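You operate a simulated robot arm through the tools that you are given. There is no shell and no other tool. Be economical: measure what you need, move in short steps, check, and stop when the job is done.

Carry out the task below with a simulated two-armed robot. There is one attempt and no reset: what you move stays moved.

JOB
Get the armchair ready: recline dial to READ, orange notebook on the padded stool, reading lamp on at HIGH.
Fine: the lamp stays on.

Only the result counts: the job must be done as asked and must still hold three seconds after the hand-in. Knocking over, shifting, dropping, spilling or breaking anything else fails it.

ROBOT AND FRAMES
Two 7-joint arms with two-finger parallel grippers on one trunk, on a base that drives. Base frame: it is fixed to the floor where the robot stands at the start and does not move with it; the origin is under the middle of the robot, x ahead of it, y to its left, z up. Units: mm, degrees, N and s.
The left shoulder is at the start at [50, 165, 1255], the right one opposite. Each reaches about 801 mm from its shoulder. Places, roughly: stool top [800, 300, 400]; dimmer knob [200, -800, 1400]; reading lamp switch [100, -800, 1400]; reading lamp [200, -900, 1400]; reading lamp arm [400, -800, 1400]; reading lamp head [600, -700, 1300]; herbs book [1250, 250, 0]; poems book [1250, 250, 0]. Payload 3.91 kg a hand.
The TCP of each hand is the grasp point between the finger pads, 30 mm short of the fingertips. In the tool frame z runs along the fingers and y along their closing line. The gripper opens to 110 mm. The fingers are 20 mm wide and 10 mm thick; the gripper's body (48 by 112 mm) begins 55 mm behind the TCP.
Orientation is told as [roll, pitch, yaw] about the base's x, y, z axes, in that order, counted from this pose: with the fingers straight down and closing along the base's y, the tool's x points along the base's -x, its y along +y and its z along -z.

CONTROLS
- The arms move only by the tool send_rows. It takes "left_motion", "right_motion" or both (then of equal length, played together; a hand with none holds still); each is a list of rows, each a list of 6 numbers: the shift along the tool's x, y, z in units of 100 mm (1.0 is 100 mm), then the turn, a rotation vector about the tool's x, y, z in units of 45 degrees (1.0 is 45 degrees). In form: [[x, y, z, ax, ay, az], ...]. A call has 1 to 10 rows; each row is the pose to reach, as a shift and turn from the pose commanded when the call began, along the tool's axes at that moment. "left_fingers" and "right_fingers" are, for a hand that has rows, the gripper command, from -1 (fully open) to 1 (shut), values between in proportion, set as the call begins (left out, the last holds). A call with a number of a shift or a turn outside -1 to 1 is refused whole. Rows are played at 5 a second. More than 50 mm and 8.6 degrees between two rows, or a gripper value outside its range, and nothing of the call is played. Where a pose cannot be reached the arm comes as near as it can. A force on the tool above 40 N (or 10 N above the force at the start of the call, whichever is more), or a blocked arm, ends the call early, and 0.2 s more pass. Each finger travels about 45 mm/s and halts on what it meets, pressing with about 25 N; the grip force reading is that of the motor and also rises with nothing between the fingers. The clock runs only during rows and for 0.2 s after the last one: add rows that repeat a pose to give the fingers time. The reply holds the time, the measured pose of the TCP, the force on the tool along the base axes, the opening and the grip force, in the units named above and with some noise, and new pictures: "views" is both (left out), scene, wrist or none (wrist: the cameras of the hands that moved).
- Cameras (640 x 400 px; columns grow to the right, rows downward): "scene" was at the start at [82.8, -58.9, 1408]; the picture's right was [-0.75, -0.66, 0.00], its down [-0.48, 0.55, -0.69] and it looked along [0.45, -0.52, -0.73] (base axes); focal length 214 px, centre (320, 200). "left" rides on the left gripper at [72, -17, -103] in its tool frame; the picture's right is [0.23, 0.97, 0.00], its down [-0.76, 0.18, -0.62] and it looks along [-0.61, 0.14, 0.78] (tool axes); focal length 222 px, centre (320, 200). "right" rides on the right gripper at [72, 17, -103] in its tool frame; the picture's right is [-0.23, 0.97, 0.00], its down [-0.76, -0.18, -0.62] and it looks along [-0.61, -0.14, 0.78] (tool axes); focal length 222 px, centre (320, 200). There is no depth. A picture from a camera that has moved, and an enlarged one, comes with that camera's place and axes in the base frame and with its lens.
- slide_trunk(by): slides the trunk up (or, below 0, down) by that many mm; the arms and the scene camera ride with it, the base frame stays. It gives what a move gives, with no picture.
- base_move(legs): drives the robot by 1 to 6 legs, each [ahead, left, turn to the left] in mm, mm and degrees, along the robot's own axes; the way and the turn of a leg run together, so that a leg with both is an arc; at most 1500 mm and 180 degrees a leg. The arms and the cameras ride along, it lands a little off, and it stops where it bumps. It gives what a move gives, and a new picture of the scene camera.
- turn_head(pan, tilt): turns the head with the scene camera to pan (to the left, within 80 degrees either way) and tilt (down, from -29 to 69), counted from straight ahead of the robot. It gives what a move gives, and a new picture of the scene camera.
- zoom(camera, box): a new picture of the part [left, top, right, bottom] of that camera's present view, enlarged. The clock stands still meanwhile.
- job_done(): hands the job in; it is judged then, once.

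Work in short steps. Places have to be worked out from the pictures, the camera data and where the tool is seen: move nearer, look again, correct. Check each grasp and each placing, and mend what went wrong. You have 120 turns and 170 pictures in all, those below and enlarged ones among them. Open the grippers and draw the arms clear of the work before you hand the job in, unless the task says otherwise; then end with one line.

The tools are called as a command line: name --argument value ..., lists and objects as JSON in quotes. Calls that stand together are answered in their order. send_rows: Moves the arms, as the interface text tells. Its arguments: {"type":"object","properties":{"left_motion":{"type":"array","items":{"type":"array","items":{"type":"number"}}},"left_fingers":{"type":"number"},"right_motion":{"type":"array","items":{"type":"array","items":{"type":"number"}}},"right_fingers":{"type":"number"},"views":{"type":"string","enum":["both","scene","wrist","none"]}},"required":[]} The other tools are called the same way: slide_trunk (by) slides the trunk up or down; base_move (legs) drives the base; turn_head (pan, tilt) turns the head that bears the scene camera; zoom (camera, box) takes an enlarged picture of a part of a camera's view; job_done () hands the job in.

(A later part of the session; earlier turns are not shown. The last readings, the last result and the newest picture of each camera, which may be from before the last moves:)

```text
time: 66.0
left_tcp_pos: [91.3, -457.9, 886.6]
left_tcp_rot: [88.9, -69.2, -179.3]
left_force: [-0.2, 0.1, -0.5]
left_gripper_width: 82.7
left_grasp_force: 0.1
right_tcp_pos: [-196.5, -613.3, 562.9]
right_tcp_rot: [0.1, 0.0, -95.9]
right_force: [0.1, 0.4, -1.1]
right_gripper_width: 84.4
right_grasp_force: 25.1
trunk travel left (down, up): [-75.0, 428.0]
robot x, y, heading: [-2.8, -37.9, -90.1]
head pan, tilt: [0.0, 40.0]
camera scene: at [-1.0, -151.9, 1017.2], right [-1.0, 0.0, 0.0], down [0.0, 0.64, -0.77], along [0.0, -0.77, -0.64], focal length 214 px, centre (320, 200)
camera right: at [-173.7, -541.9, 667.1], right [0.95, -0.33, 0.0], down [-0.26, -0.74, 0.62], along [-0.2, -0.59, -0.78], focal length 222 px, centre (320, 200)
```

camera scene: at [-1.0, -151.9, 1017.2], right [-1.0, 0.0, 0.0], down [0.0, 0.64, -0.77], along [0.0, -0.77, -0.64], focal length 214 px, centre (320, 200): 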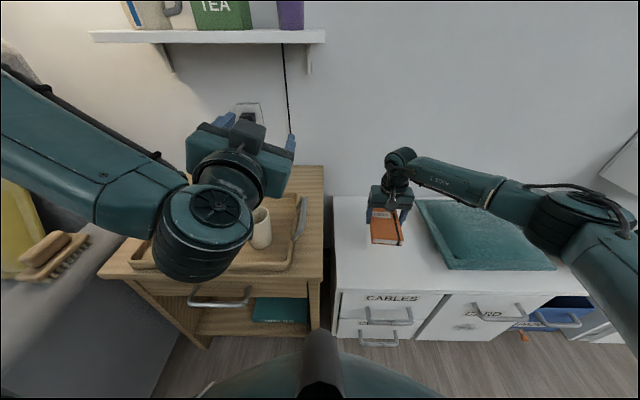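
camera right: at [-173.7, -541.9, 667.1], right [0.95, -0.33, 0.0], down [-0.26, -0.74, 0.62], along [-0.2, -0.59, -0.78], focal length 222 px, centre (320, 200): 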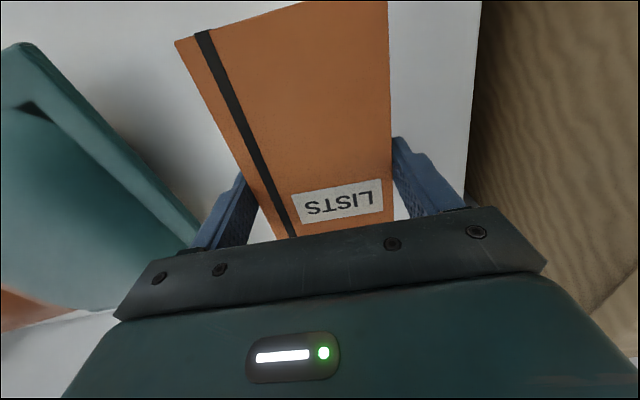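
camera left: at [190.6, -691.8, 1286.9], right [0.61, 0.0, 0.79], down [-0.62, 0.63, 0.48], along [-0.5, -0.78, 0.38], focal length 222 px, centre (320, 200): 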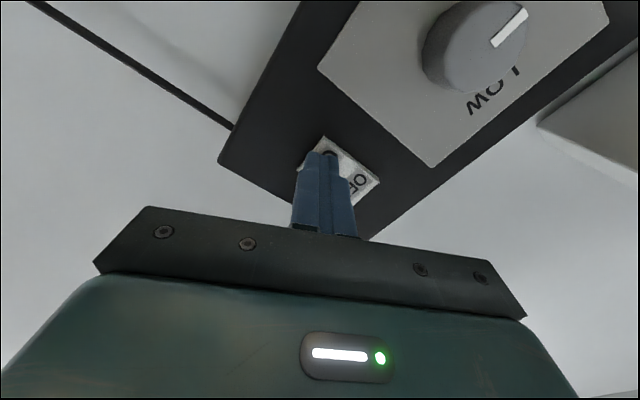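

The notebook is held firmly. I raise the trunk 200 mm, back away 300 mm, and turn left to face the stool.

slide_trunk --by 200

base_move --legs '[[-320, 0, 0], [0, 0, 90]]'

turn_head --pan 0 --tilt 45

```text
time: 68.1
left_tcp_pos: [89.1, -457.5, 1084.9]
left_tcp_rot: [89.1, -69.1, -179.3]
left_force: [-0.7, -0.4, 0.4]
left_gripper_width: 82.4
left_grasp_force: 0.1
right_tcp_pos: [-196.5, -612.6, 764.4]
right_tcp_rot: [0.2, -0.1, -95.8]
right_force: [0.7, 0.4, -1.7]
right_gripper_width: 84.6
right_grasp_force: 24.8
trunk travel left (down, up): [-275.0, 228.0]
robot x, y, heading: [-1.9, -42.2, -90.2]
head pan, tilt: [0.0, 40.0]
```

```text
time: 74.1
left_tcp_pos: [419.6, 376.8, 1085.6]
left_tcp_rot: [89.1, -69.2, -89.9]
left_force: [-0.5, -0.1, -0.8]
left_gripper_width: 82.2
left_grasp_force: 0.0
right_tcp_pos: [572.1, 87.9, 763.6]
right_tcp_rot: [0.1, -0.2, -6.4]
right_force: [-0.1, 0.3, -2.1]
right_gripper_width: 84.3
right_grasp_force: 25.5
trunk travel left (down, up): [-275.0, 228.0]
robot x, y, heading: [-2.7, 285.5, -0.6]
head pan, tilt: [0.0, 40.0]
camera scene: at [114.2, 289.0, 1217.3], right [-0.01, -1.0, 0.0], down [-0.64, 0.01, -0.77], along [0.77, -0.01, -0.64], focal length 214 px, centre (320, 200)
```

scene: 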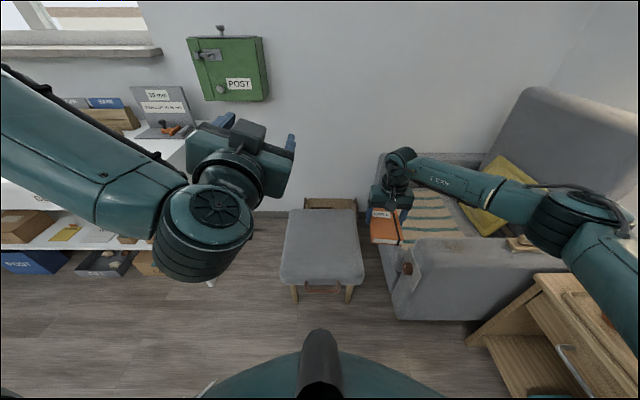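

```text
time: 74.8
left_tcp_pos: [419.3, 376.3, 1087.1]
left_tcp_rot: [89.0, -69.1, -89.8]
left_force: [0.1, 0.1, -0.7]
left_gripper_width: 82.6
left_grasp_force: 0.0
right_tcp_pos: [571.8, 87.1, 763.2]
right_tcp_rot: [0.1, -0.1, -6.4]
right_force: [-0.1, 0.4, -1.2]
right_gripper_width: 84.2
right_grasp_force: 24.8
trunk travel left (down, up): [-275.0, 228.0]
robot x, y, heading: [-5.4, 287.7, -0.4]
head pan, tilt: [0.0, 45.0]
camera scene: at [110.6, 289.0, 1210.0], right [-0.01, -1.0, 0.0], down [-0.71, 0.01, -0.71], along [0.71, -0.01, -0.71], focal length 214 px, centre (320, 200)
```

scene: 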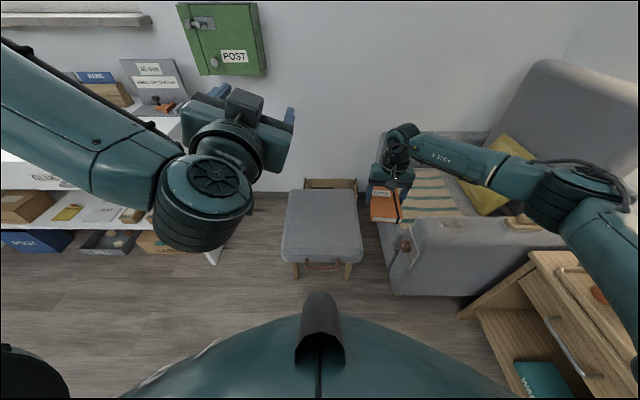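

The stool top is at ≈ x 613..1000, y 90..460, z ~400, centre [800, 275]. I drive ahead 130 and left 120 so the arm clears the chair.

base_move --legs '[[0, 130, 0], [130, 0, 0]]'

send_rows --right_motion '[[-0.3, 0.2, 0, 0, 0, 0], [-0.6, 0.4, 0, 0, 0, 0], [-0.9, 0.5, 0, 0, 0, 0]]' --views "wrist"

```text
time: 76.9
left_tcp_pos: [547.2, 503.5, 1086.6]
left_tcp_rot: [88.9, -69.2, -89.9]
left_force: [-0.7, -0.4, 0.0]
left_gripper_width: 82.5
left_grasp_force: 0.0
right_tcp_pos: [699.2, 214.2, 762.6]
right_tcp_rot: [0.1, -0.2, -6.4]
right_force: [-0.2, 0.5, -1.1]
right_gripper_width: 84.5
right_grasp_force: 25.4
trunk travel left (down, up): [-275.0, 228.0]
robot x, y, heading: [125.2, 417.6, -0.3]
head pan, tilt: [0.0, 45.0]
camera scene: at [238.8, 416.5, 1209.9], right [-0.01, -1.0, 0.0], down [-0.71, 0.01, -0.71], along [0.71, -0.01, -0.71], focal length 214 px, centre (320, 200)
```

scene: 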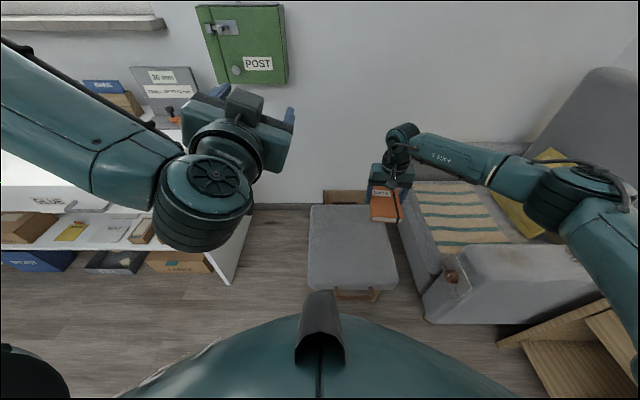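

```text
time: 77.7
left_tcp_pos: [547.3, 502.4, 1085.3]
left_tcp_rot: [88.9, -69.0, -90.0]
left_force: [0.2, -0.5, 1.0]
left_gripper_width: 82.6
left_grasp_force: 0.1
right_tcp_pos: [774.4, 247.2, 764.6]
right_tcp_rot: [0.2, -0.1, -6.4]
right_force: [0.0, -0.9, -1.8]
right_gripper_width: 84.8
right_grasp_force: 25.6
right hand out of reach, approached as far as the arm can: row 3
trunk travel left (down, up): [-275.0, 228.0]
robot x, y, heading: [130.2, 418.6, -0.6]
head pan, tilt: [0.0, 45.0]
camera right: at [703.5, 272.1, 867.9], right [0.33, 0.94, 0.0], down [0.74, -0.26, 0.62], along [0.59, -0.21, -0.78], focal length 222 px, centre (320, 200)
```

right: 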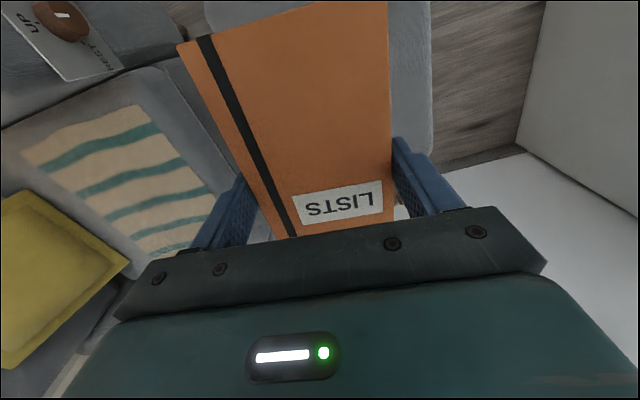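

The hand is above the stool at [774, 247]. I lower the trunk 230 mm and look.

slide_trunk --by -230

send_rows --right_motion '[[0, 0.2, 0.1, 0, 0, 0], [0, 0.25, 0.3, 0, 0, 0]]' --views "both"

```text
time: 80.1
left_tcp_pos: [547.9, 502.9, 856.8]
left_tcp_rot: [88.9, -69.2, -90.0]
left_force: [-0.4, 0.9, 0.0]
left_gripper_width: 82.5
left_grasp_force: 0.1
right_tcp_pos: [774.3, 247.9, 535.2]
right_tcp_rot: [0.1, -0.1, -6.5]
right_force: [0.1, 0.0, -1.2]
right_gripper_width: 84.4
right_grasp_force: 24.9
trunk travel left (down, up): [-45.0, 458.0]
robot x, y, heading: [125.5, 416.5, -0.7]
head pan, tilt: [0.0, 45.0]
```

```text
time: 80.7
left_tcp_pos: [546.8, 502.7, 856.3]
left_tcp_rot: [89.0, -69.1, -90.0]
left_force: [-0.3, -0.5, -1.0]
left_gripper_width: 82.4
left_grasp_force: 0.0
right_tcp_pos: [765.7, 267.4, 503.2]
right_tcp_rot: [0.1, -0.1, -6.5]
right_force: [0.7, 0.7, -1.7]
right_gripper_width: 84.5
right_grasp_force: 25.5
right hand out of reach, approached as far as the arm can: row 1, 2
trunk travel left (down, up): [-45.0, 458.0]
robot x, y, heading: [127.6, 416.0, -0.5]
head pan, tilt: [0.0, 45.0]
camera scene: at [238.4, 416.5, 980.0], right [-0.01, -1.0, 0.0], down [-0.71, 0.01, -0.71], along [0.71, -0.01, -0.71], focal length 214 px, centre (320, 200)
camera right: at [694.6, 293.1, 607.4], right [0.34, 0.94, 0.0], down [0.74, -0.26, 0.62], along [0.59, -0.21, -0.78], focal length 222 px, centre (320, 200)
```

scene: 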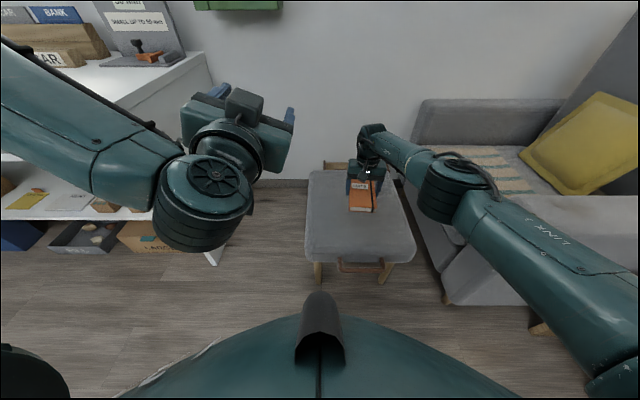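
right: 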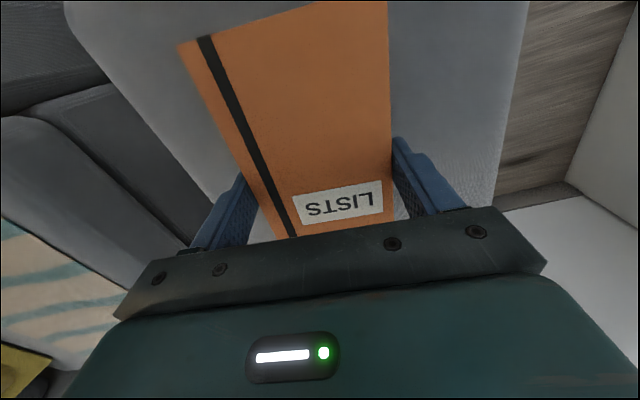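

The notebook is over the stool top. I descend slowly until contact, pulling back a little for reach.

send_rows --right_motion '[[0.1, 0, 0.1, 0, 0, 0], [0.2, 0, 0.2, 0, 0, 0], [0.25, 0, 0.3, 0, 0, 0], [0.25, 0, 0.4, 0, 0, 0], [0.25, 0, 0.5, 0, 0, 0], [0.25, 0, 0.6, 0, 0, 0]]' --views "both"

```text
time: 82.1
left_tcp_pos: [547.5, 504.5, 856.1]
left_tcp_rot: [89.1, -69.2, -90.0]
left_force: [0.0, -0.7, -0.3]
left_gripper_width: 82.3
left_grasp_force: 0.1
right_tcp_pos: [740.9, 269.5, 444.4]
right_tcp_rot: [0.1, -0.1, -6.6]
right_force: [1.2, 0.0, -1.4]
right_gripper_width: 84.6
right_grasp_force: 25.4
trunk travel left (down, up): [-45.0, 458.0]
robot x, y, heading: [129.4, 414.8, -0.3]
head pan, tilt: [0.0, 45.0]
camera scene: at [238.3, 416.6, 980.0], right [-0.01, -1.0, 0.0], down [-0.71, 0.01, -0.71], along [0.71, -0.01, -0.71], focal length 214 px, centre (320, 200)
camera right: at [669.9, 295.8, 548.4], right [0.34, 0.94, 0.0], down [0.74, -0.26, 0.62], along [0.59, -0.21, -0.78], focal length 222 px, centre (320, 200)
```

scene: 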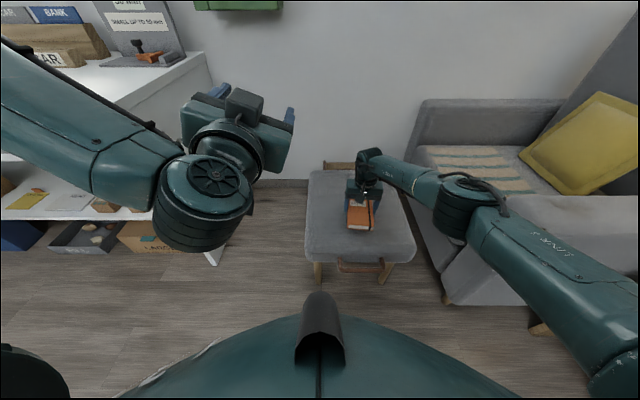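
right: 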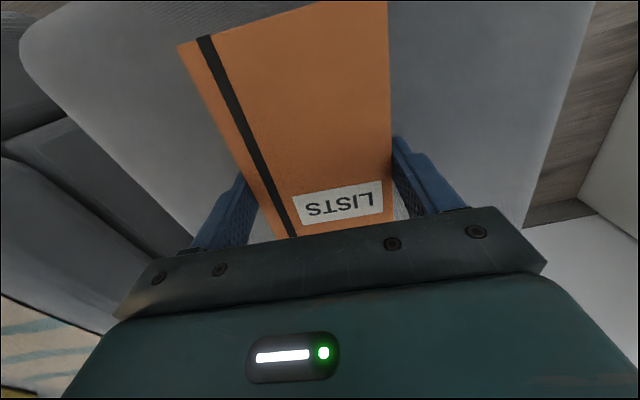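

No contact yet; I continue down in small steps.

send_rows --right_motion '[[0, 0, 0.08, 0, 0, 0], [0, 0, 0.16, 0, 0, 0], [0, 0, 0.22, 0, 0, 0], [0, 0, 0.28, 0, 0, 0], [0, 0, 0.34, 0, 0, 0], [0, 0, 0.4, 0, 0, 0], [0, 0, 0.46, 0, 0, 0]]' --views "both"

```text
time: 83.9
left_tcp_pos: [546.0, 503.5, 857.5]
left_tcp_rot: [89.4, -69.2, -90.3]
left_force: [-0.6, 0.7, -0.6]
left_gripper_width: 82.3
left_grasp_force: 0.1
right_tcp_pos: [737.7, 269.9, 410.2]
right_tcp_rot: [0.1, -0.8, -6.5]
right_force: [-9.9, 0.8, 21.0]
right_gripper_width: 84.4
right_grasp_force: 25.3
right hand out of reach, approached as far as the arm can: row 5, 6, 7
trunk travel left (down, up): [-45.0, 458.0]
robot x, y, heading: [128.1, 418.0, -0.6]
head pan, tilt: [0.0, 45.0]
stopped in row 7 (right hand): the force on the tool passed its limit (the readings are from after the stop); the commanded pose is now the measured one
camera scene: at [236.6, 417.1, 980.3], right [-0.01, -1.0, 0.0], down [-0.71, 0.01, -0.71], along [0.71, -0.01, -0.71], focal length 214 px, centre (320, 200)
camera right: at [665.5, 294.8, 512.8], right [0.34, 0.94, 0.0], down [0.73, -0.26, 0.63], along [0.6, -0.21, -0.77], focal length 222 px, centre (320, 200)
```

scene: 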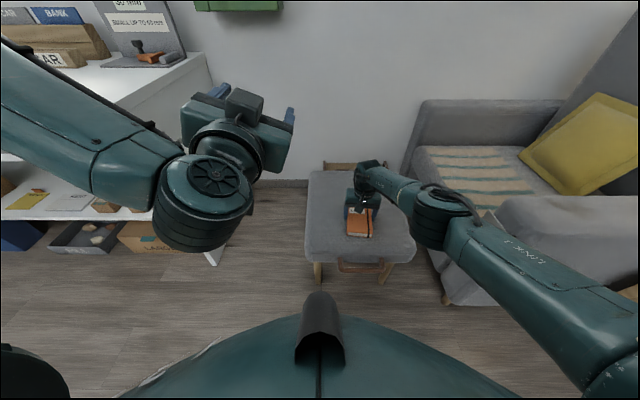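
right: 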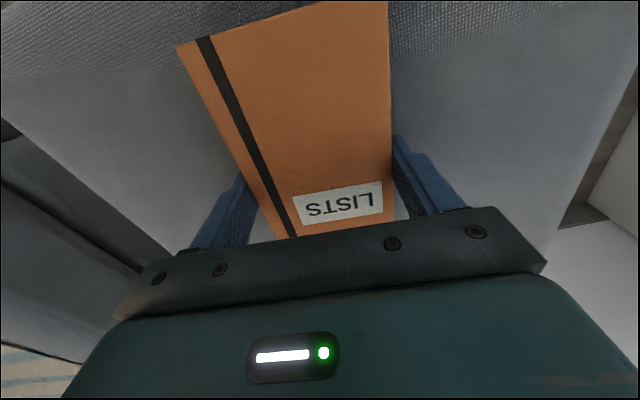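

Contact (21 N) at tip height ~380: the notebook rests on the stool. I ease 2 mm up, open, and rise.

send_rows --right_motion '[[0, 0, -0.03, 0, 0, 0], [0, 0, -0.03, 0, 0, 0], [0, 0, -0.03, 0, 0, 0]]' --right_fingers -1 --views "none"

send_rows --right_motion '[[0, 0, -0.1, 0, 0, 0], [0, 0, -0.3, 0, 0, 0], [0, 0, -0.6, 0, 0, 0], [0, 0, -1, 0, 0, 0]]' --views "both"

```text
time: 84.7
left_tcp_pos: [545.7, 503.6, 857.3]
left_tcp_rot: [89.3, -69.2, -90.1]
left_force: [0.3, -0.7, 0.8]
left_gripper_width: 82.7
left_grasp_force: 0.1
right_tcp_pos: [736.5, 267.3, 410.1]
right_tcp_rot: [0.0, -0.9, -6.5]
right_force: [1.4, 1.7, 8.2]
right_gripper_width: 108.8
right_grasp_force: 0.0
trunk travel left (down, up): [-45.0, 458.0]
robot x, y, heading: [126.7, 417.1, -0.8]
head pan, tilt: [0.0, 45.0]
```

```text
time: 85.7
left_tcp_pos: [548.1, 504.0, 856.1]
left_tcp_rot: [89.0, -69.3, -90.1]
left_force: [0.2, -0.5, -0.3]
left_gripper_width: 82.6
left_grasp_force: 0.2
right_tcp_pos: [734.1, 267.9, 511.2]
right_tcp_rot: [0.2, -0.7, -6.4]
right_force: [0.2, 0.7, 0.8]
right_gripper_width: 109.9
right_grasp_force: 0.0
trunk travel left (down, up): [-45.0, 458.0]
robot x, y, heading: [125.2, 416.8, -0.7]
head pan, tilt: [0.0, 45.0]
camera scene: at [238.3, 416.6, 980.0], right [-0.01, -1.0, 0.0], down [-0.71, 0.01, -0.71], along [0.71, -0.01, -0.71], focal length 214 px, centre (320, 200)
camera right: at [662.8, 293.5, 614.4], right [0.34, 0.94, 0.0], down [0.73, -0.26, 0.63], along [0.6, -0.21, -0.78], focal length 222 px, centre (320, 200)
```

scene: 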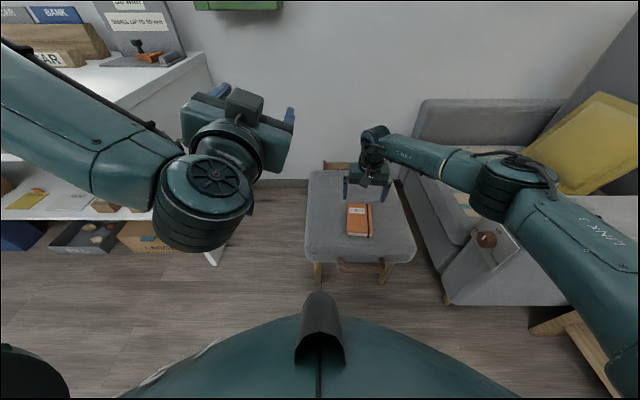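
right: 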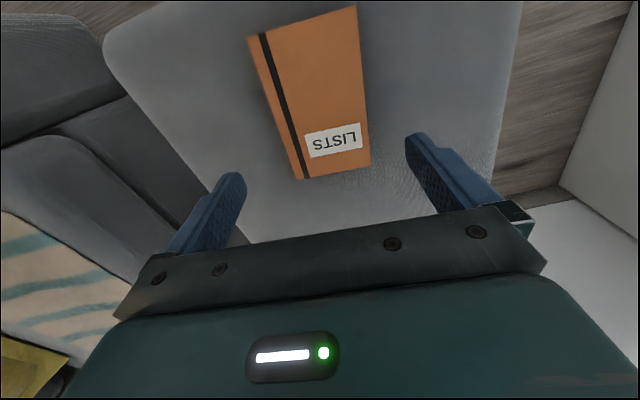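

The notebook lies flat on the stool. Now the recline dial: I look at it close up.

zoom --camera "scene" --box '[430, 190, 570, 310]'

```text
3.33 times, centred on (500, 250) of scene
camera zoom: at [238.3, 416.6, 980.0], right [-0.01, -1.0, 0.0], down [-0.71, 0.01, -0.71], along [0.71, -0.01, -0.71], focal length 715 px, centre (-280, 33)
```

zoom: 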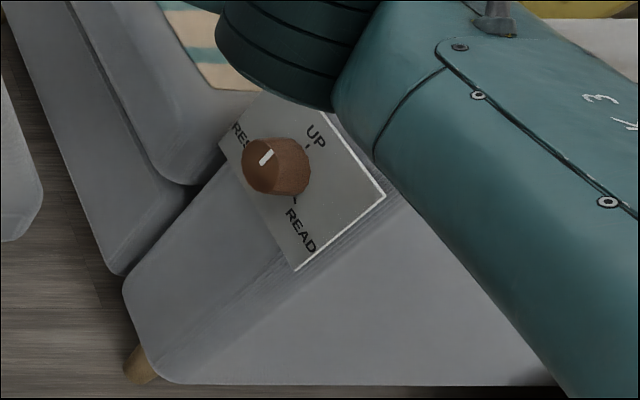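

The dial sits at ≈ [574, -50, 500] facing +y; its pointer is at UP and READ is 90° clockwise as seen from the front. I raise the trunk, turn to face the chair front, and shift so that the left arm faces the dial.

slide_trunk --by 250

base_move --legs '[[0, 0, -90], [-160, 0, 0], [0, 120, 0]]'

turn_head --pan 30 --tilt 40

```text
time: 88.2
left_tcp_pos: [546.4, 503.3, 1105.7]
left_tcp_rot: [88.9, -69.2, -89.9]
left_force: [0.3, 0.6, -0.6]
left_gripper_width: 82.5
left_grasp_force: 0.1
right_tcp_pos: [735.7, 267.4, 761.4]
right_tcp_rot: [0.2, -0.7, -6.5]
right_force: [0.3, 0.7, 1.1]
right_gripper_width: 109.9
right_grasp_force: 0.0
trunk travel left (down, up): [-295.0, 208.0]
robot x, y, heading: [128.0, 416.0, -0.4]
head pan, tilt: [0.0, 45.0]
```

```text
time: 94.2
left_tcp_pos: [344.5, 162.8, 1106.6]
left_tcp_rot: [89.1, -69.2, -178.0]
left_force: [0.3, 0.7, 0.3]
left_gripper_width: 82.6
left_grasp_force: 0.0
right_tcp_pos: [114.9, -32.5, 762.1]
right_tcp_rot: [0.1, -0.7, -94.5]
right_force: [-0.5, -0.9, 0.1]
right_gripper_width: 110.0
right_grasp_force: 0.0
trunk travel left (down, up): [-295.0, 208.0]
robot x, y, heading: [239.7, 579.3, -88.5]
head pan, tilt: [0.0, 45.0]
camera scene: at [246.2, 470.6, 1230.0], right [-1.0, -0.02, 0.0], down [-0.02, 0.71, -0.71], along [0.02, -0.71, -0.71], focal length 214 px, centre (320, 200)
```

scene: 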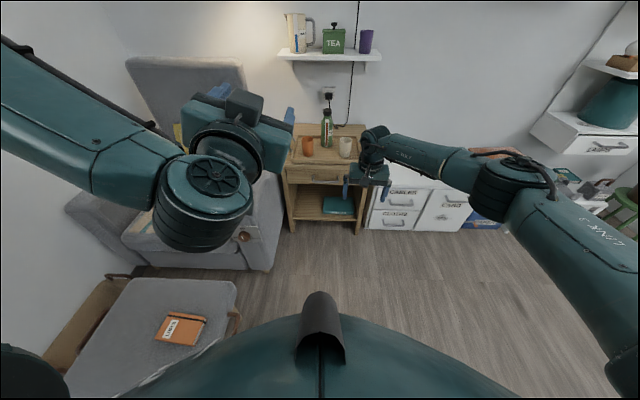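

```text
time: 95.2
left_tcp_pos: [344.4, 163.3, 1106.3]
left_tcp_rot: [89.1, -69.1, -178.0]
left_force: [0.2, -0.1, -0.1]
left_gripper_width: 82.4
left_grasp_force: 0.1
right_tcp_pos: [114.5, -33.2, 761.7]
right_tcp_rot: [0.1, -0.7, -94.5]
right_force: [0.4, 0.5, -0.1]
right_gripper_width: 110.1
right_grasp_force: 0.1
trunk travel left (down, up): [-295.0, 208.0]
robot x, y, heading: [242.5, 578.9, -88.5]
head pan, tilt: [30.0, 40.0]
camera scene: at [287.9, 479.3, 1237.3], right [-0.85, -0.52, 0.0], down [-0.33, 0.55, -0.77], along [0.4, -0.65, -0.64], focal length 214 px, centre (320, 200)
```

scene: 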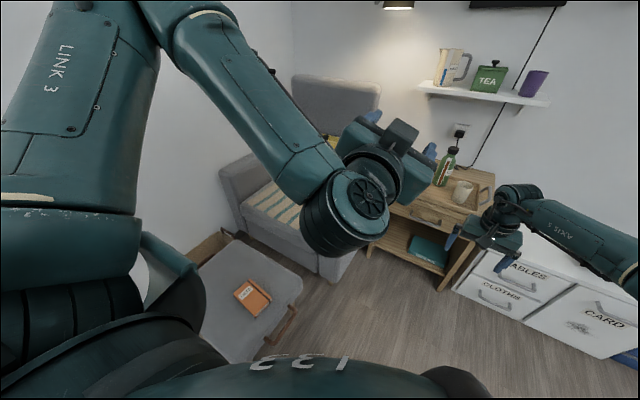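

The dial is re-measured at ≈ [577, -43, 500]. I move the left hand sideways toward it and lower the trunk.

send_rows --left_motion '[[0.27, 0.25, 0, 0, 0, 0], [0.55, 0.5, 0, 0, 0, 0], [0.82, 0.75, 0, 0, 0, 0]]' --views "none"

send_rows --left_motion '[[0.12, 0.31, 0, 0, 0, 0], [0.24, 0.62, 0, 0, 0, 0], [0.36, 0.93, 0, 0, 0, 0]]' --views "none"

slide_trunk --by -290

turn_head --pan 25 --tilt 40

zoom --camera "left" --box '[0, 0, 640, 400]'

```text
time: 96.0
left_tcp_pos: [400.9, 130.1, 1069.4]
left_tcp_rot: [89.0, -69.4, -177.9]
left_force: [-0.4, -0.5, 1.2]
left_gripper_width: 82.6
left_grasp_force: 0.1
left hand out of reach, approached as far as the arm can: row 1, 2, 3
right_tcp_pos: [116.8, -32.6, 761.2]
right_tcp_rot: [0.1, -0.6, -94.5]
right_force: [0.8, -0.3, 0.4]
right_gripper_width: 110.0
right_grasp_force: 0.0
trunk travel left (down, up): [-295.0, 208.0]
robot x, y, heading: [244.3, 581.7, -88.6]
head pan, tilt: [30.0, 40.0]
```

```text
time: 96.8
left_tcp_pos: [503.6, 129.1, 1132.5]
left_tcp_rot: [86.0, -69.0, -175.1]
left_force: [2.8, 0.7, -0.4]
left_gripper_width: 82.5
left_grasp_force: 0.0
left hand out of reach, approached as far as the arm can: row 1, 2, 3
right_tcp_pos: [116.7, -32.4, 761.7]
right_tcp_rot: [-0.1, -0.8, -94.5]
right_force: [1.0, 0.2, 1.2]
right_gripper_width: 110.0
right_grasp_force: 0.0
trunk travel left (down, up): [-295.0, 208.0]
robot x, y, heading: [241.3, 581.9, -88.5]
head pan, tilt: [30.0, 40.0]
```

```text
time: 99.7
left_tcp_pos: [502.2, 128.6, 843.3]
left_tcp_rot: [86.0, -69.1, -174.8]
left_force: [-0.7, 0.0, 1.1]
left_gripper_width: 82.6
left_grasp_force: 0.2
right_tcp_pos: [115.6, -33.5, 470.6]
right_tcp_rot: [0.1, -0.7, -94.5]
right_force: [0.8, 0.2, -0.1]
right_gripper_width: 110.0
right_grasp_force: 0.0
trunk travel left (down, up): [-5.0, 498.0]
robot x, y, heading: [241.1, 579.1, -88.6]
head pan, tilt: [30.0, 40.0]
```

```text
time: 100.4
left_tcp_pos: [502.4, 128.6, 843.1]
left_tcp_rot: [86.0, -69.1, -174.9]
left_force: [0.9, 0.5, 0.1]
left_gripper_width: 82.4
left_grasp_force: 0.0
right_tcp_pos: [115.9, -33.7, 471.0]
right_tcp_rot: [0.1, -0.8, -94.5]
right_force: [-0.7, 0.1, 0.5]
right_gripper_width: 110.1
right_grasp_force: 0.1
trunk travel left (down, up): [-5.0, 498.0]
robot x, y, heading: [243.9, 577.5, -88.7]
head pan, tilt: [25.0, 40.0]
camera scene: at [281.5, 475.7, 947.3], right [-0.9, -0.44, 0.0], down [-0.29, 0.58, -0.77], along [0.34, -0.69, -0.64], focal length 214 px, centre (320, 200)
```

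scene: 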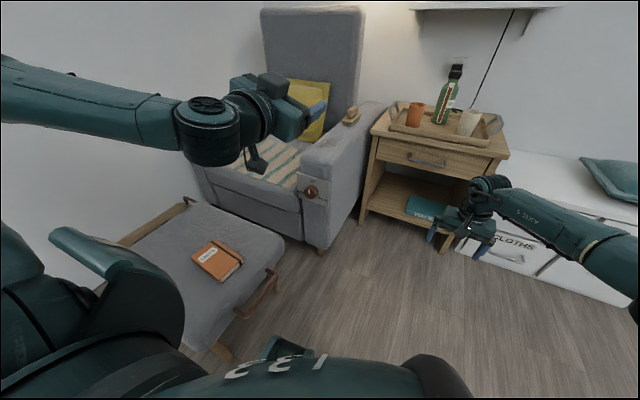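

```text
1.00 times, centred on (320, 200) of left
camera zoom: at [509.8, 233.6, 771.1], right [0.99, 0.02, 0.13], down [-0.12, 0.6, 0.79], along [-0.07, -0.8, 0.6], focal length 222 px, centre (320, 200)
```

zoom: 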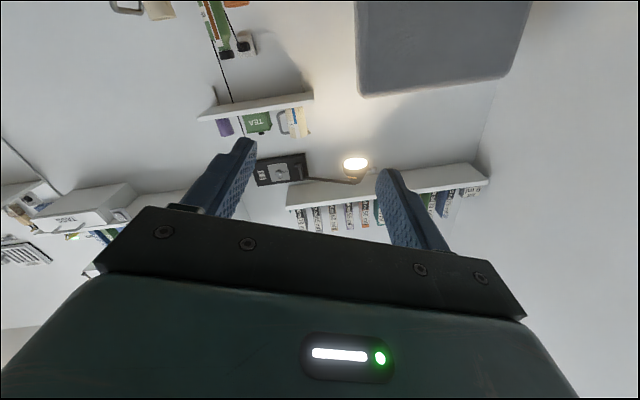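

I zoom on the dial from this good angle.

zoom --camera "scene" --box '[260, 140, 380, 240]'

```text
4.00 times, centred on (320, 190) of scene
camera zoom: at [281.5, 475.7, 947.3], right [-0.9, -0.44, 0.0], down [-0.29, 0.58, -0.77], along [0.34, -0.69, -0.64], focal length 858 px, centre (320, 240)
```

zoom: 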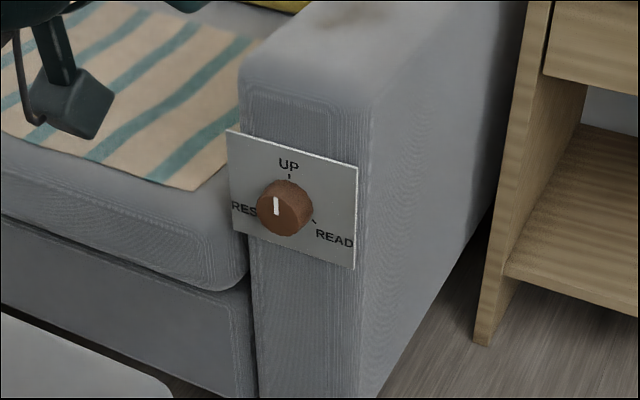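

Now the labels are clear: UP at 12 o'clock, READ at about 4 o'clock (~125° clockwise), pointer at UP. I lower the left hand in front of the dial and pre-rotate counter-clockwise.

send_rows --left_motion '[[0.29, 0.02, 0, 0, 0, 0], [0.58, 0.03, 0, 0, 0, 0], [0.88, 0.05, 0, 0, 0, 0]]' --left_fingers -0.3 --views "none"

send_rows --left_motion '[[0.29, 0.02, 0, 0, 0, 0], [0.58, 0.03, 0, 0, 0, 0], [0.88, 0.05, 0, 0, 0, 0]]' --views "none"

send_rows --left_motion '[[0.14, -0.05, 0, 0, 0, -0.17], [0.28, -0.11, 0, 0, 0, -0.34], [0.42, -0.16, 0, 0, 0, -0.5], [0.56, -0.21, 0, 0, 0, -0.67], [0.7, -0.27, 0, 0, 0, -0.84], [0.84, -0.32, 0, 0, 0, -1]]' --views "both"

```text
time: 101.2
left_tcp_pos: [577.0, 142.2, 805.6]
left_tcp_rot: [84.9, -69.0, -174.2]
left_force: [-0.9, 0.3, -0.1]
left_gripper_width: 71.5
left_grasp_force: 0.1
left hand out of reach, approached as far as the arm can: row 1, 2, 3
right_tcp_pos: [115.7, -33.0, 471.7]
right_tcp_rot: [0.2, -0.7, -94.5]
right_force: [0.5, 0.1, -0.8]
right_gripper_width: 109.8
right_grasp_force: 0.1
trunk travel left (down, up): [-5.0, 498.0]
robot x, y, heading: [242.1, 583.3, -88.9]
head pan, tilt: [25.0, 40.0]
```

```text
time: 102.0
left_tcp_pos: [625.6, 155.7, 737.2]
left_tcp_rot: [85.9, -69.1, -174.8]
left_force: [0.7, -0.1, 0.0]
left_gripper_width: 71.7
left_grasp_force: 0.0
left hand out of reach, approached as far as the arm can: row 1, 2, 3
right_tcp_pos: [115.6, -33.5, 471.5]
right_tcp_rot: [0.1, -0.7, -94.5]
right_force: [0.3, -0.1, -0.2]
right_gripper_width: 110.0
right_grasp_force: 0.0
trunk travel left (down, up): [-5.0, 498.0]
robot x, y, heading: [241.3, 579.5, -88.5]
head pan, tilt: [25.0, 40.0]
```

```text
time: 103.4
left_tcp_pos: [650.8, 182.4, 666.4]
left_tcp_rot: [-86.4, -65.5, -2.0]
left_force: [0.5, 0.3, -1.2]
left_gripper_width: 71.6
left_grasp_force: 0.0
left hand out of reach, approached as far as the arm can: row 1, 2, 3, 4, 5, 6
right_tcp_pos: [114.8, -31.8, 471.3]
right_tcp_rot: [0.2, -0.7, -94.5]
right_force: [0.5, 0.4, 0.4]
right_gripper_width: 110.3
right_grasp_force: 0.1
trunk travel left (down, up): [-5.0, 498.0]
robot x, y, heading: [244.7, 579.1, -88.6]
head pan, tilt: [25.0, 40.0]
camera scene: at [281.5, 475.7, 947.3], right [-0.9, -0.44, 0.0], down [-0.29, 0.58, -0.77], along [0.34, -0.69, -0.64], focal length 214 px, centre (320, 200)
camera left: at [603.3, 286.1, 608.8], right [0.79, 0.03, -0.61], down [0.46, 0.62, 0.64], along [0.4, -0.79, 0.47], focal length 222 px, centre (320, 200)
```

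scene: 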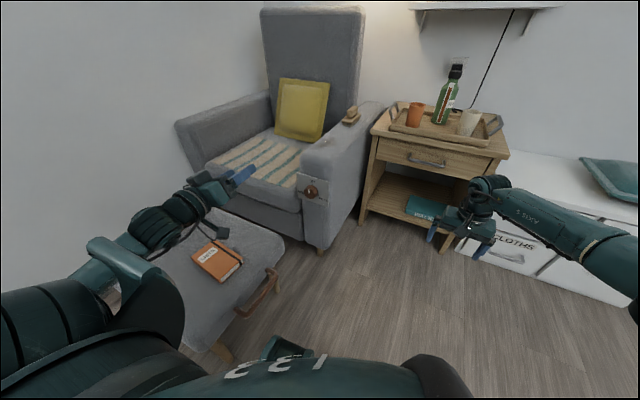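
left: 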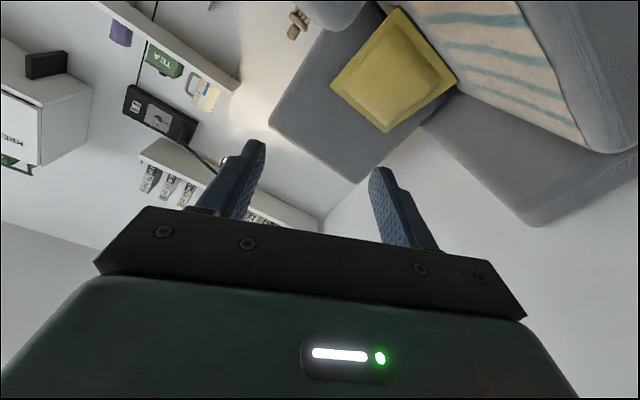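

The forearm is now low over the stool but clear. I move the hand stepwise toward [577, 120, 490], checking reach.

send_rows --left_motion '[[0.3, -0.05, 0, 0, 0, 0], [0.6, -0.1, 0, 0, 0, 0], [0.93, -0.12, 0, 0, 0, 0]]' --views "both"

```text
time: 104.2
left_tcp_pos: [638.2, 225.0, 631.4]
left_tcp_rot: [-86.2, -65.8, -2.5]
left_force: [0.4, 0.1, 0.5]
left_gripper_width: 71.5
left_grasp_force: 0.1
left hand out of reach, approached as far as the arm can: row 1, 2, 3
right_tcp_pos: [115.9, -34.3, 470.8]
right_tcp_rot: [0.1, -0.6, -94.5]
right_force: [0.1, 0.6, -0.2]
right_gripper_width: 110.0
right_grasp_force: 0.1
trunk travel left (down, up): [-5.0, 498.0]
robot x, y, heading: [247.5, 581.9, -88.8]
head pan, tilt: [25.0, 40.0]
camera scene: at [281.5, 475.6, 947.3], right [-0.9, -0.44, 0.0], down [-0.29, 0.58, -0.77], along [0.34, -0.69, -0.64], focal length 214 px, centre (320, 200)
camera left: at [591.5, 330.0, 572.7], right [0.8, 0.03, -0.61], down [0.46, 0.61, 0.64], along [0.39, -0.79, 0.47], focal length 222 px, centre (320, 200)
```

scene: 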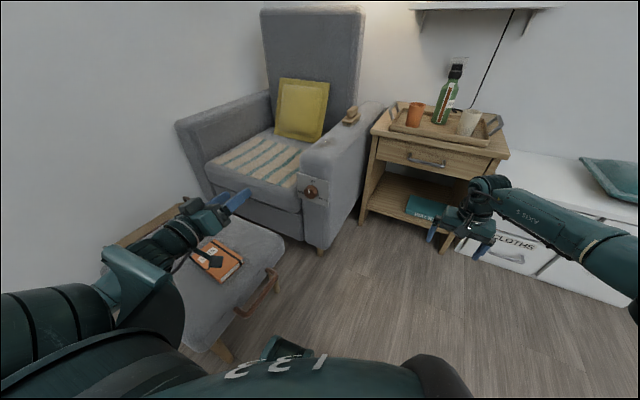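
left: 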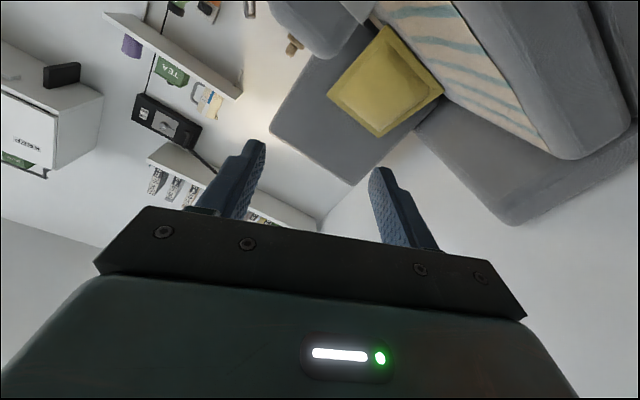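

The arm jams on a wrist limit because it is too close. I raise the trunk so the arm clears, back off 150 mm and shift left 85 mm so that the arm can stretch out.

slide_trunk --by 290

base_move --legs '[[-150, 0, -1], [0, 85, 0]]'

send_rows --left_motion '[[0, -0.1, 0.3, 0, 0, 0], [0, -0.2, 0.6, 0, 0, 0], [0, -0.3, 1, 0, 0, 0]]' --views "none"

send_rows --left_motion '[[0, -0.1, 0.3, 0, 0, 0], [0, -0.2, 0.6, 0, 0, 0], [0, -0.3, 0.9, 0, 0, 0]]' --views "wrist"

```text
time: 107.1
left_tcp_pos: [636.8, 224.8, 920.7]
left_tcp_rot: [-86.2, -65.8, -2.4]
left_force: [0.3, -0.3, -0.5]
left_gripper_width: 71.5
left_grasp_force: 0.1
right_tcp_pos: [114.9, -32.8, 762.1]
right_tcp_rot: [0.1, -0.6, -94.4]
right_force: [-0.7, 0.1, -0.4]
right_gripper_width: 109.9
right_grasp_force: 0.2
trunk travel left (down, up): [-295.0, 208.0]
robot x, y, heading: [245.6, 581.7, -88.6]
head pan, tilt: [25.0, 40.0]
```

```text
time: 109.2
left_tcp_pos: [714.2, 370.0, 918.8]
left_tcp_rot: [-86.1, -65.8, -3.7]
left_force: [1.1, 0.4, 0.5]
left_gripper_width: 71.5
left_grasp_force: 0.0
right_tcp_pos: [185.7, 120.3, 760.7]
right_tcp_rot: [0.2, -0.7, -95.6]
right_force: [0.5, 0.6, -0.5]
right_gripper_width: 110.2
right_grasp_force: 0.0
trunk travel left (down, up): [-295.0, 208.0]
robot x, y, heading: [327.2, 731.3, -89.6]
head pan, tilt: [25.0, 40.0]
camera scene: at [362.4, 626.1, 1237.3], right [-0.9, -0.43, 0.0], down [-0.27, 0.58, -0.77], along [0.33, -0.69, -0.64], focal length 214 px, centre (320, 200)
```

scene: 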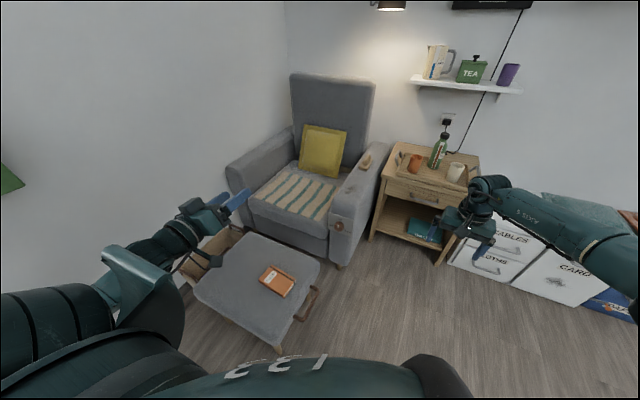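

```text
time: 110.0
left_tcp_pos: [726.7, 322.6, 955.0]
left_tcp_rot: [-85.9, -65.8, -3.9]
left_force: [0.2, 0.6, 0.8]
left_gripper_width: 71.4
left_grasp_force: 0.1
left hand out of reach, approached as far as the arm can: row 1, 2, 3
right_tcp_pos: [185.7, 120.1, 761.1]
right_tcp_rot: [0.0, -0.8, -95.6]
right_force: [0.1, -0.8, 0.0]
right_gripper_width: 110.0
right_grasp_force: 0.1
trunk travel left (down, up): [-295.0, 208.0]
robot x, y, heading: [324.8, 729.6, -89.5]
head pan, tilt: [25.0, 40.0]
```

```text
time: 110.8
left_tcp_pos: [750.6, 285.4, 986.3]
left_tcp_rot: [-85.9, -65.7, -3.9]
left_force: [0.1, -0.5, -0.8]
left_gripper_width: 71.5
left_grasp_force: 0.1
left hand out of reach, approached as far as the arm can: row 1, 2, 3
right_tcp_pos: [185.7, 120.9, 760.5]
right_tcp_rot: [0.1, -0.7, -95.5]
right_force: [0.0, 0.5, 0.7]
right_gripper_width: 110.3
right_grasp_force: 0.1
trunk travel left (down, up): [-295.0, 208.0]
robot x, y, heading: [323.9, 729.0, -89.7]
head pan, tilt: [25.0, 40.0]
camera left: at [705.5, 390.6, 928.6], right [0.8, 0.02, -0.6], down [0.48, 0.6, 0.64], along [0.37, -0.8, 0.47], focal length 222 px, centre (320, 200)
```

left: 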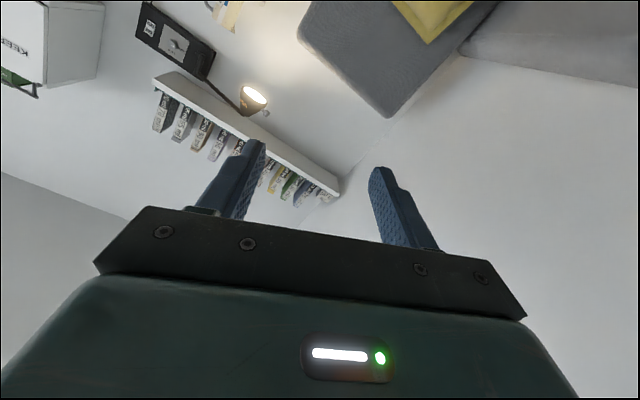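

The left wrist is jammed in a bad configuration. I reset it: rotate the fingers back to pointing down while pulling the hand in, then re-approach with a natural posture.

send_rows --left_motion '[[0, -0.1, 0, -0.07, 0.155, 0], [0, -0.2, 0, -0.14, 0.31, 0], [0, -0.3, 0, -0.21, 0.46, 0], [0, -0.4, 0, -0.28, 0.61, 0], [0, -0.5, 0, -0.35, 0.76, 0], [0, -0.6, 0, -0.41, 0.91, 0]]' --views "none"

send_rows --left_motion '[[0, -0.1, 0, -0.07, 0.155, 0], [0, -0.2, 0, -0.14, 0.31, 0], [0, -0.3, 0, -0.21, 0.46, 0], [0, -0.4, 0, -0.28, 0.61, 0], [0, -0.5, 0, -0.35, 0.76, 0], [0, -0.6, 0, -0.41, 0.91, 0]]' --views "both"

```text
time: 112.2
left_tcp_pos: [693.9, 284.5, 1014.0]
left_tcp_rot: [-21.1, -38.7, -58.4]
left_force: [0.4, 0.1, 0.5]
left_gripper_width: 71.6
left_grasp_force: 0.2
right_tcp_pos: [186.8, 120.4, 761.2]
right_tcp_rot: [0.1, -0.7, -95.6]
right_force: [-0.1, -1.1, 0.0]
right_gripper_width: 109.7
right_grasp_force: 0.1
trunk travel left (down, up): [-295.0, 208.0]
robot x, y, heading: [327.5, 734.4, -89.7]
head pan, tilt: [25.0, 40.0]
```

```text
time: 113.6
left_tcp_pos: [639.6, 264.7, 1035.0]
left_tcp_rot: [0.7, 1.4, -65.9]
left_force: [-0.7, -0.6, -0.5]
left_gripper_width: 71.4
left_grasp_force: 0.0
right_tcp_pos: [186.4, 119.9, 759.4]
right_tcp_rot: [0.0, -0.7, -95.5]
right_force: [-0.3, 0.8, -0.5]
right_gripper_width: 110.0
right_grasp_force: 0.0
trunk travel left (down, up): [-295.0, 208.0]
robot x, y, heading: [327.0, 730.0, -89.4]
head pan, tilt: [25.0, 40.0]
camera scene: at [361.8, 625.8, 1237.3], right [-0.9, -0.43, 0.0], down [-0.27, 0.58, -0.77], along [0.33, -0.69, -0.64], focal length 214 px, centre (320, 200)
camera left: at [594.8, 322.2, 1138.3], right [0.8, 0.61, 0.02], down [0.47, -0.64, 0.61], along [0.38, -0.47, -0.79], focal length 222 px, centre (320, 200)
```

scene: 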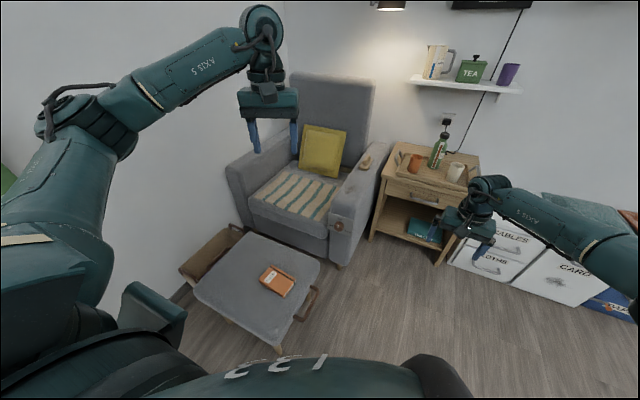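
left: 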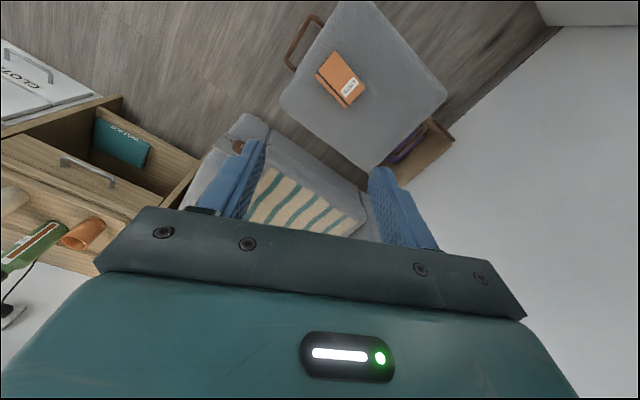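

Good: the arm is in a natural posture again. I move forward and down with the fingers down, then pitch forward.

send_rows --left_motion '[[-0.19, -0.19, 0.3, 0, 0, 0], [-0.38, -0.38, 0.6, 0, 0, 0], [-0.56, -0.58, 0.9, 0, 0, 0]]' --views "none"

send_rows --left_motion '[[-0.19, -0.19, 0.3, 0, 0, 0], [-0.38, -0.38, 0.6, 0, 0, 0], [-0.56, -0.58, 0.9, 0, 0, 0]]' --views "none"

send_rows --left_motion '[[0, 0, 0, 0.07, -0.155, 0], [0, 0, 0.05, 0.14, -0.31, 0], [0, 0, 0.1, 0.21, -0.46, 0], [0, 0, 0.15, 0.28, -0.61, 0], [0, 0, 0.2, 0.35, -0.76, 0], [0, 0, 0.25, 0.41, -0.91, 0]]' --views "none"

```text
time: 114.4
left_tcp_pos: [611.9, 195.6, 942.9]
left_tcp_rot: [0.7, 1.3, -65.8]
left_force: [-0.3, -0.2, 0.0]
left_gripper_width: 71.5
left_grasp_force: 0.2
right_tcp_pos: [185.9, 120.3, 761.8]
right_tcp_rot: [0.1, -0.6, -95.7]
right_force: [0.0, 1.0, 0.1]
right_gripper_width: 110.3
right_grasp_force: 0.0
trunk travel left (down, up): [-295.0, 208.0]
robot x, y, heading: [324.8, 730.5, -89.6]
head pan, tilt: [25.0, 40.0]
```

```text
time: 115.2
left_tcp_pos: [578.7, 121.9, 850.6]
left_tcp_rot: [0.7, 1.3, -65.8]
left_force: [0.3, 0.3, -0.6]
left_gripper_width: 71.4
left_grasp_force: 0.2
right_tcp_pos: [184.5, 120.9, 761.5]
right_tcp_rot: [0.2, -0.7, -95.6]
right_force: [-0.3, 0.2, 0.2]
right_gripper_width: 110.2
right_grasp_force: 0.1
trunk travel left (down, up): [-295.0, 208.0]
robot x, y, heading: [324.1, 731.1, -89.9]
head pan, tilt: [25.0, 40.0]
```

```text
time: 116.6
left_tcp_pos: [580.0, 123.0, 825.5]
left_tcp_rot: [-21.2, -39.0, -58.2]
left_force: [0.5, 0.0, -0.5]
left_gripper_width: 71.4
left_grasp_force: 0.0
right_tcp_pos: [186.0, 120.0, 761.4]
right_tcp_rot: [0.1, -0.6, -95.5]
right_force: [-0.7, 0.1, -0.4]
right_gripper_width: 110.1
right_grasp_force: 0.1
trunk travel left (down, up): [-295.0, 208.0]
robot x, y, heading: [324.6, 732.2, -89.7]
head pan, tilt: [25.0, 40.0]
```

No reach trouble now. I finish the pitch while lowering 60 mm.

send_rows --left_motion '[[0.06, 0.03, 0.07, 0.07, -0.155, 0], [0.13, 0.06, 0.14, 0.14, -0.31, 0], [0.19, 0.08, 0.21, 0.21, -0.46, 0], [0.26, 0.11, 0.28, 0.28, -0.61, 0], [0.32, 0.14, 0.35, 0.35, -0.76, 0], [0.39, 0.17, 0.42, 0.41, -0.91, 0]]' --views "both"

```text
time: 118.0
left_tcp_pos: [581.5, 123.8, 811.4]
left_tcp_rot: [-30.3, -48.3, -52.0]
left_force: [-0.2, -0.2, -0.3]
left_gripper_width: 71.7
left_grasp_force: 0.1
left hand out of reach, approached as far as the arm can: row 2, 3, 4, 5, 6
right_tcp_pos: [185.5, 121.2, 761.7]
right_tcp_rot: [0.1, -0.7, -95.6]
right_force: [-0.3, -0.4, 0.0]
right_gripper_width: 110.1
right_grasp_force: 0.0
trunk travel left (down, up): [-295.0, 208.0]
robot x, y, heading: [326.3, 729.4, -89.8]
head pan, tilt: [25.0, 40.0]
camera scene: at [362.0, 626.1, 1237.3], right [-0.9, -0.43, 0.0], down [-0.27, 0.58, -0.77], along [0.33, -0.69, -0.64], focal length 214 px, centre (320, 200)
camera left: at [535.7, 241.9, 821.2], right [0.8, 0.35, -0.5], down [0.47, 0.15, 0.87], along [0.38, -0.93, -0.04], focal length 222 px, centre (320, 200)
```

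scene: 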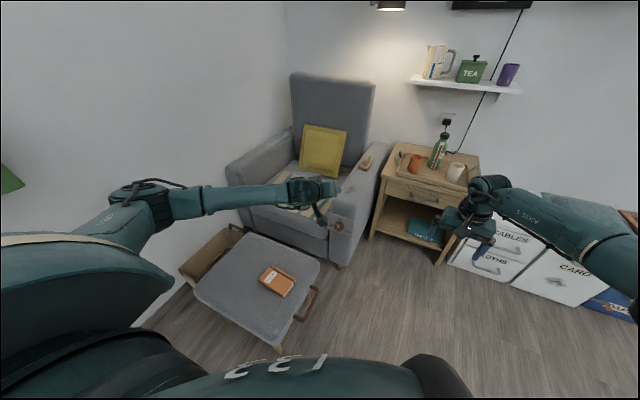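
left: 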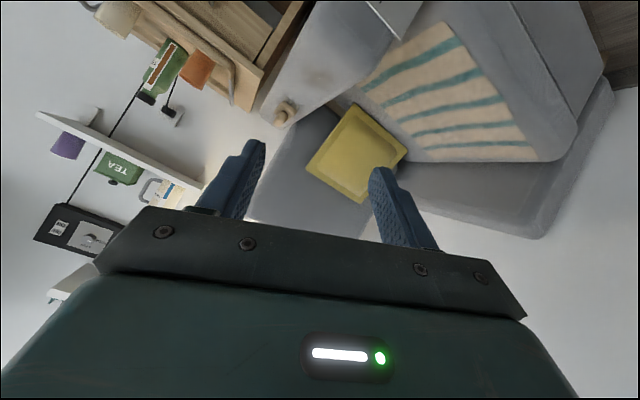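

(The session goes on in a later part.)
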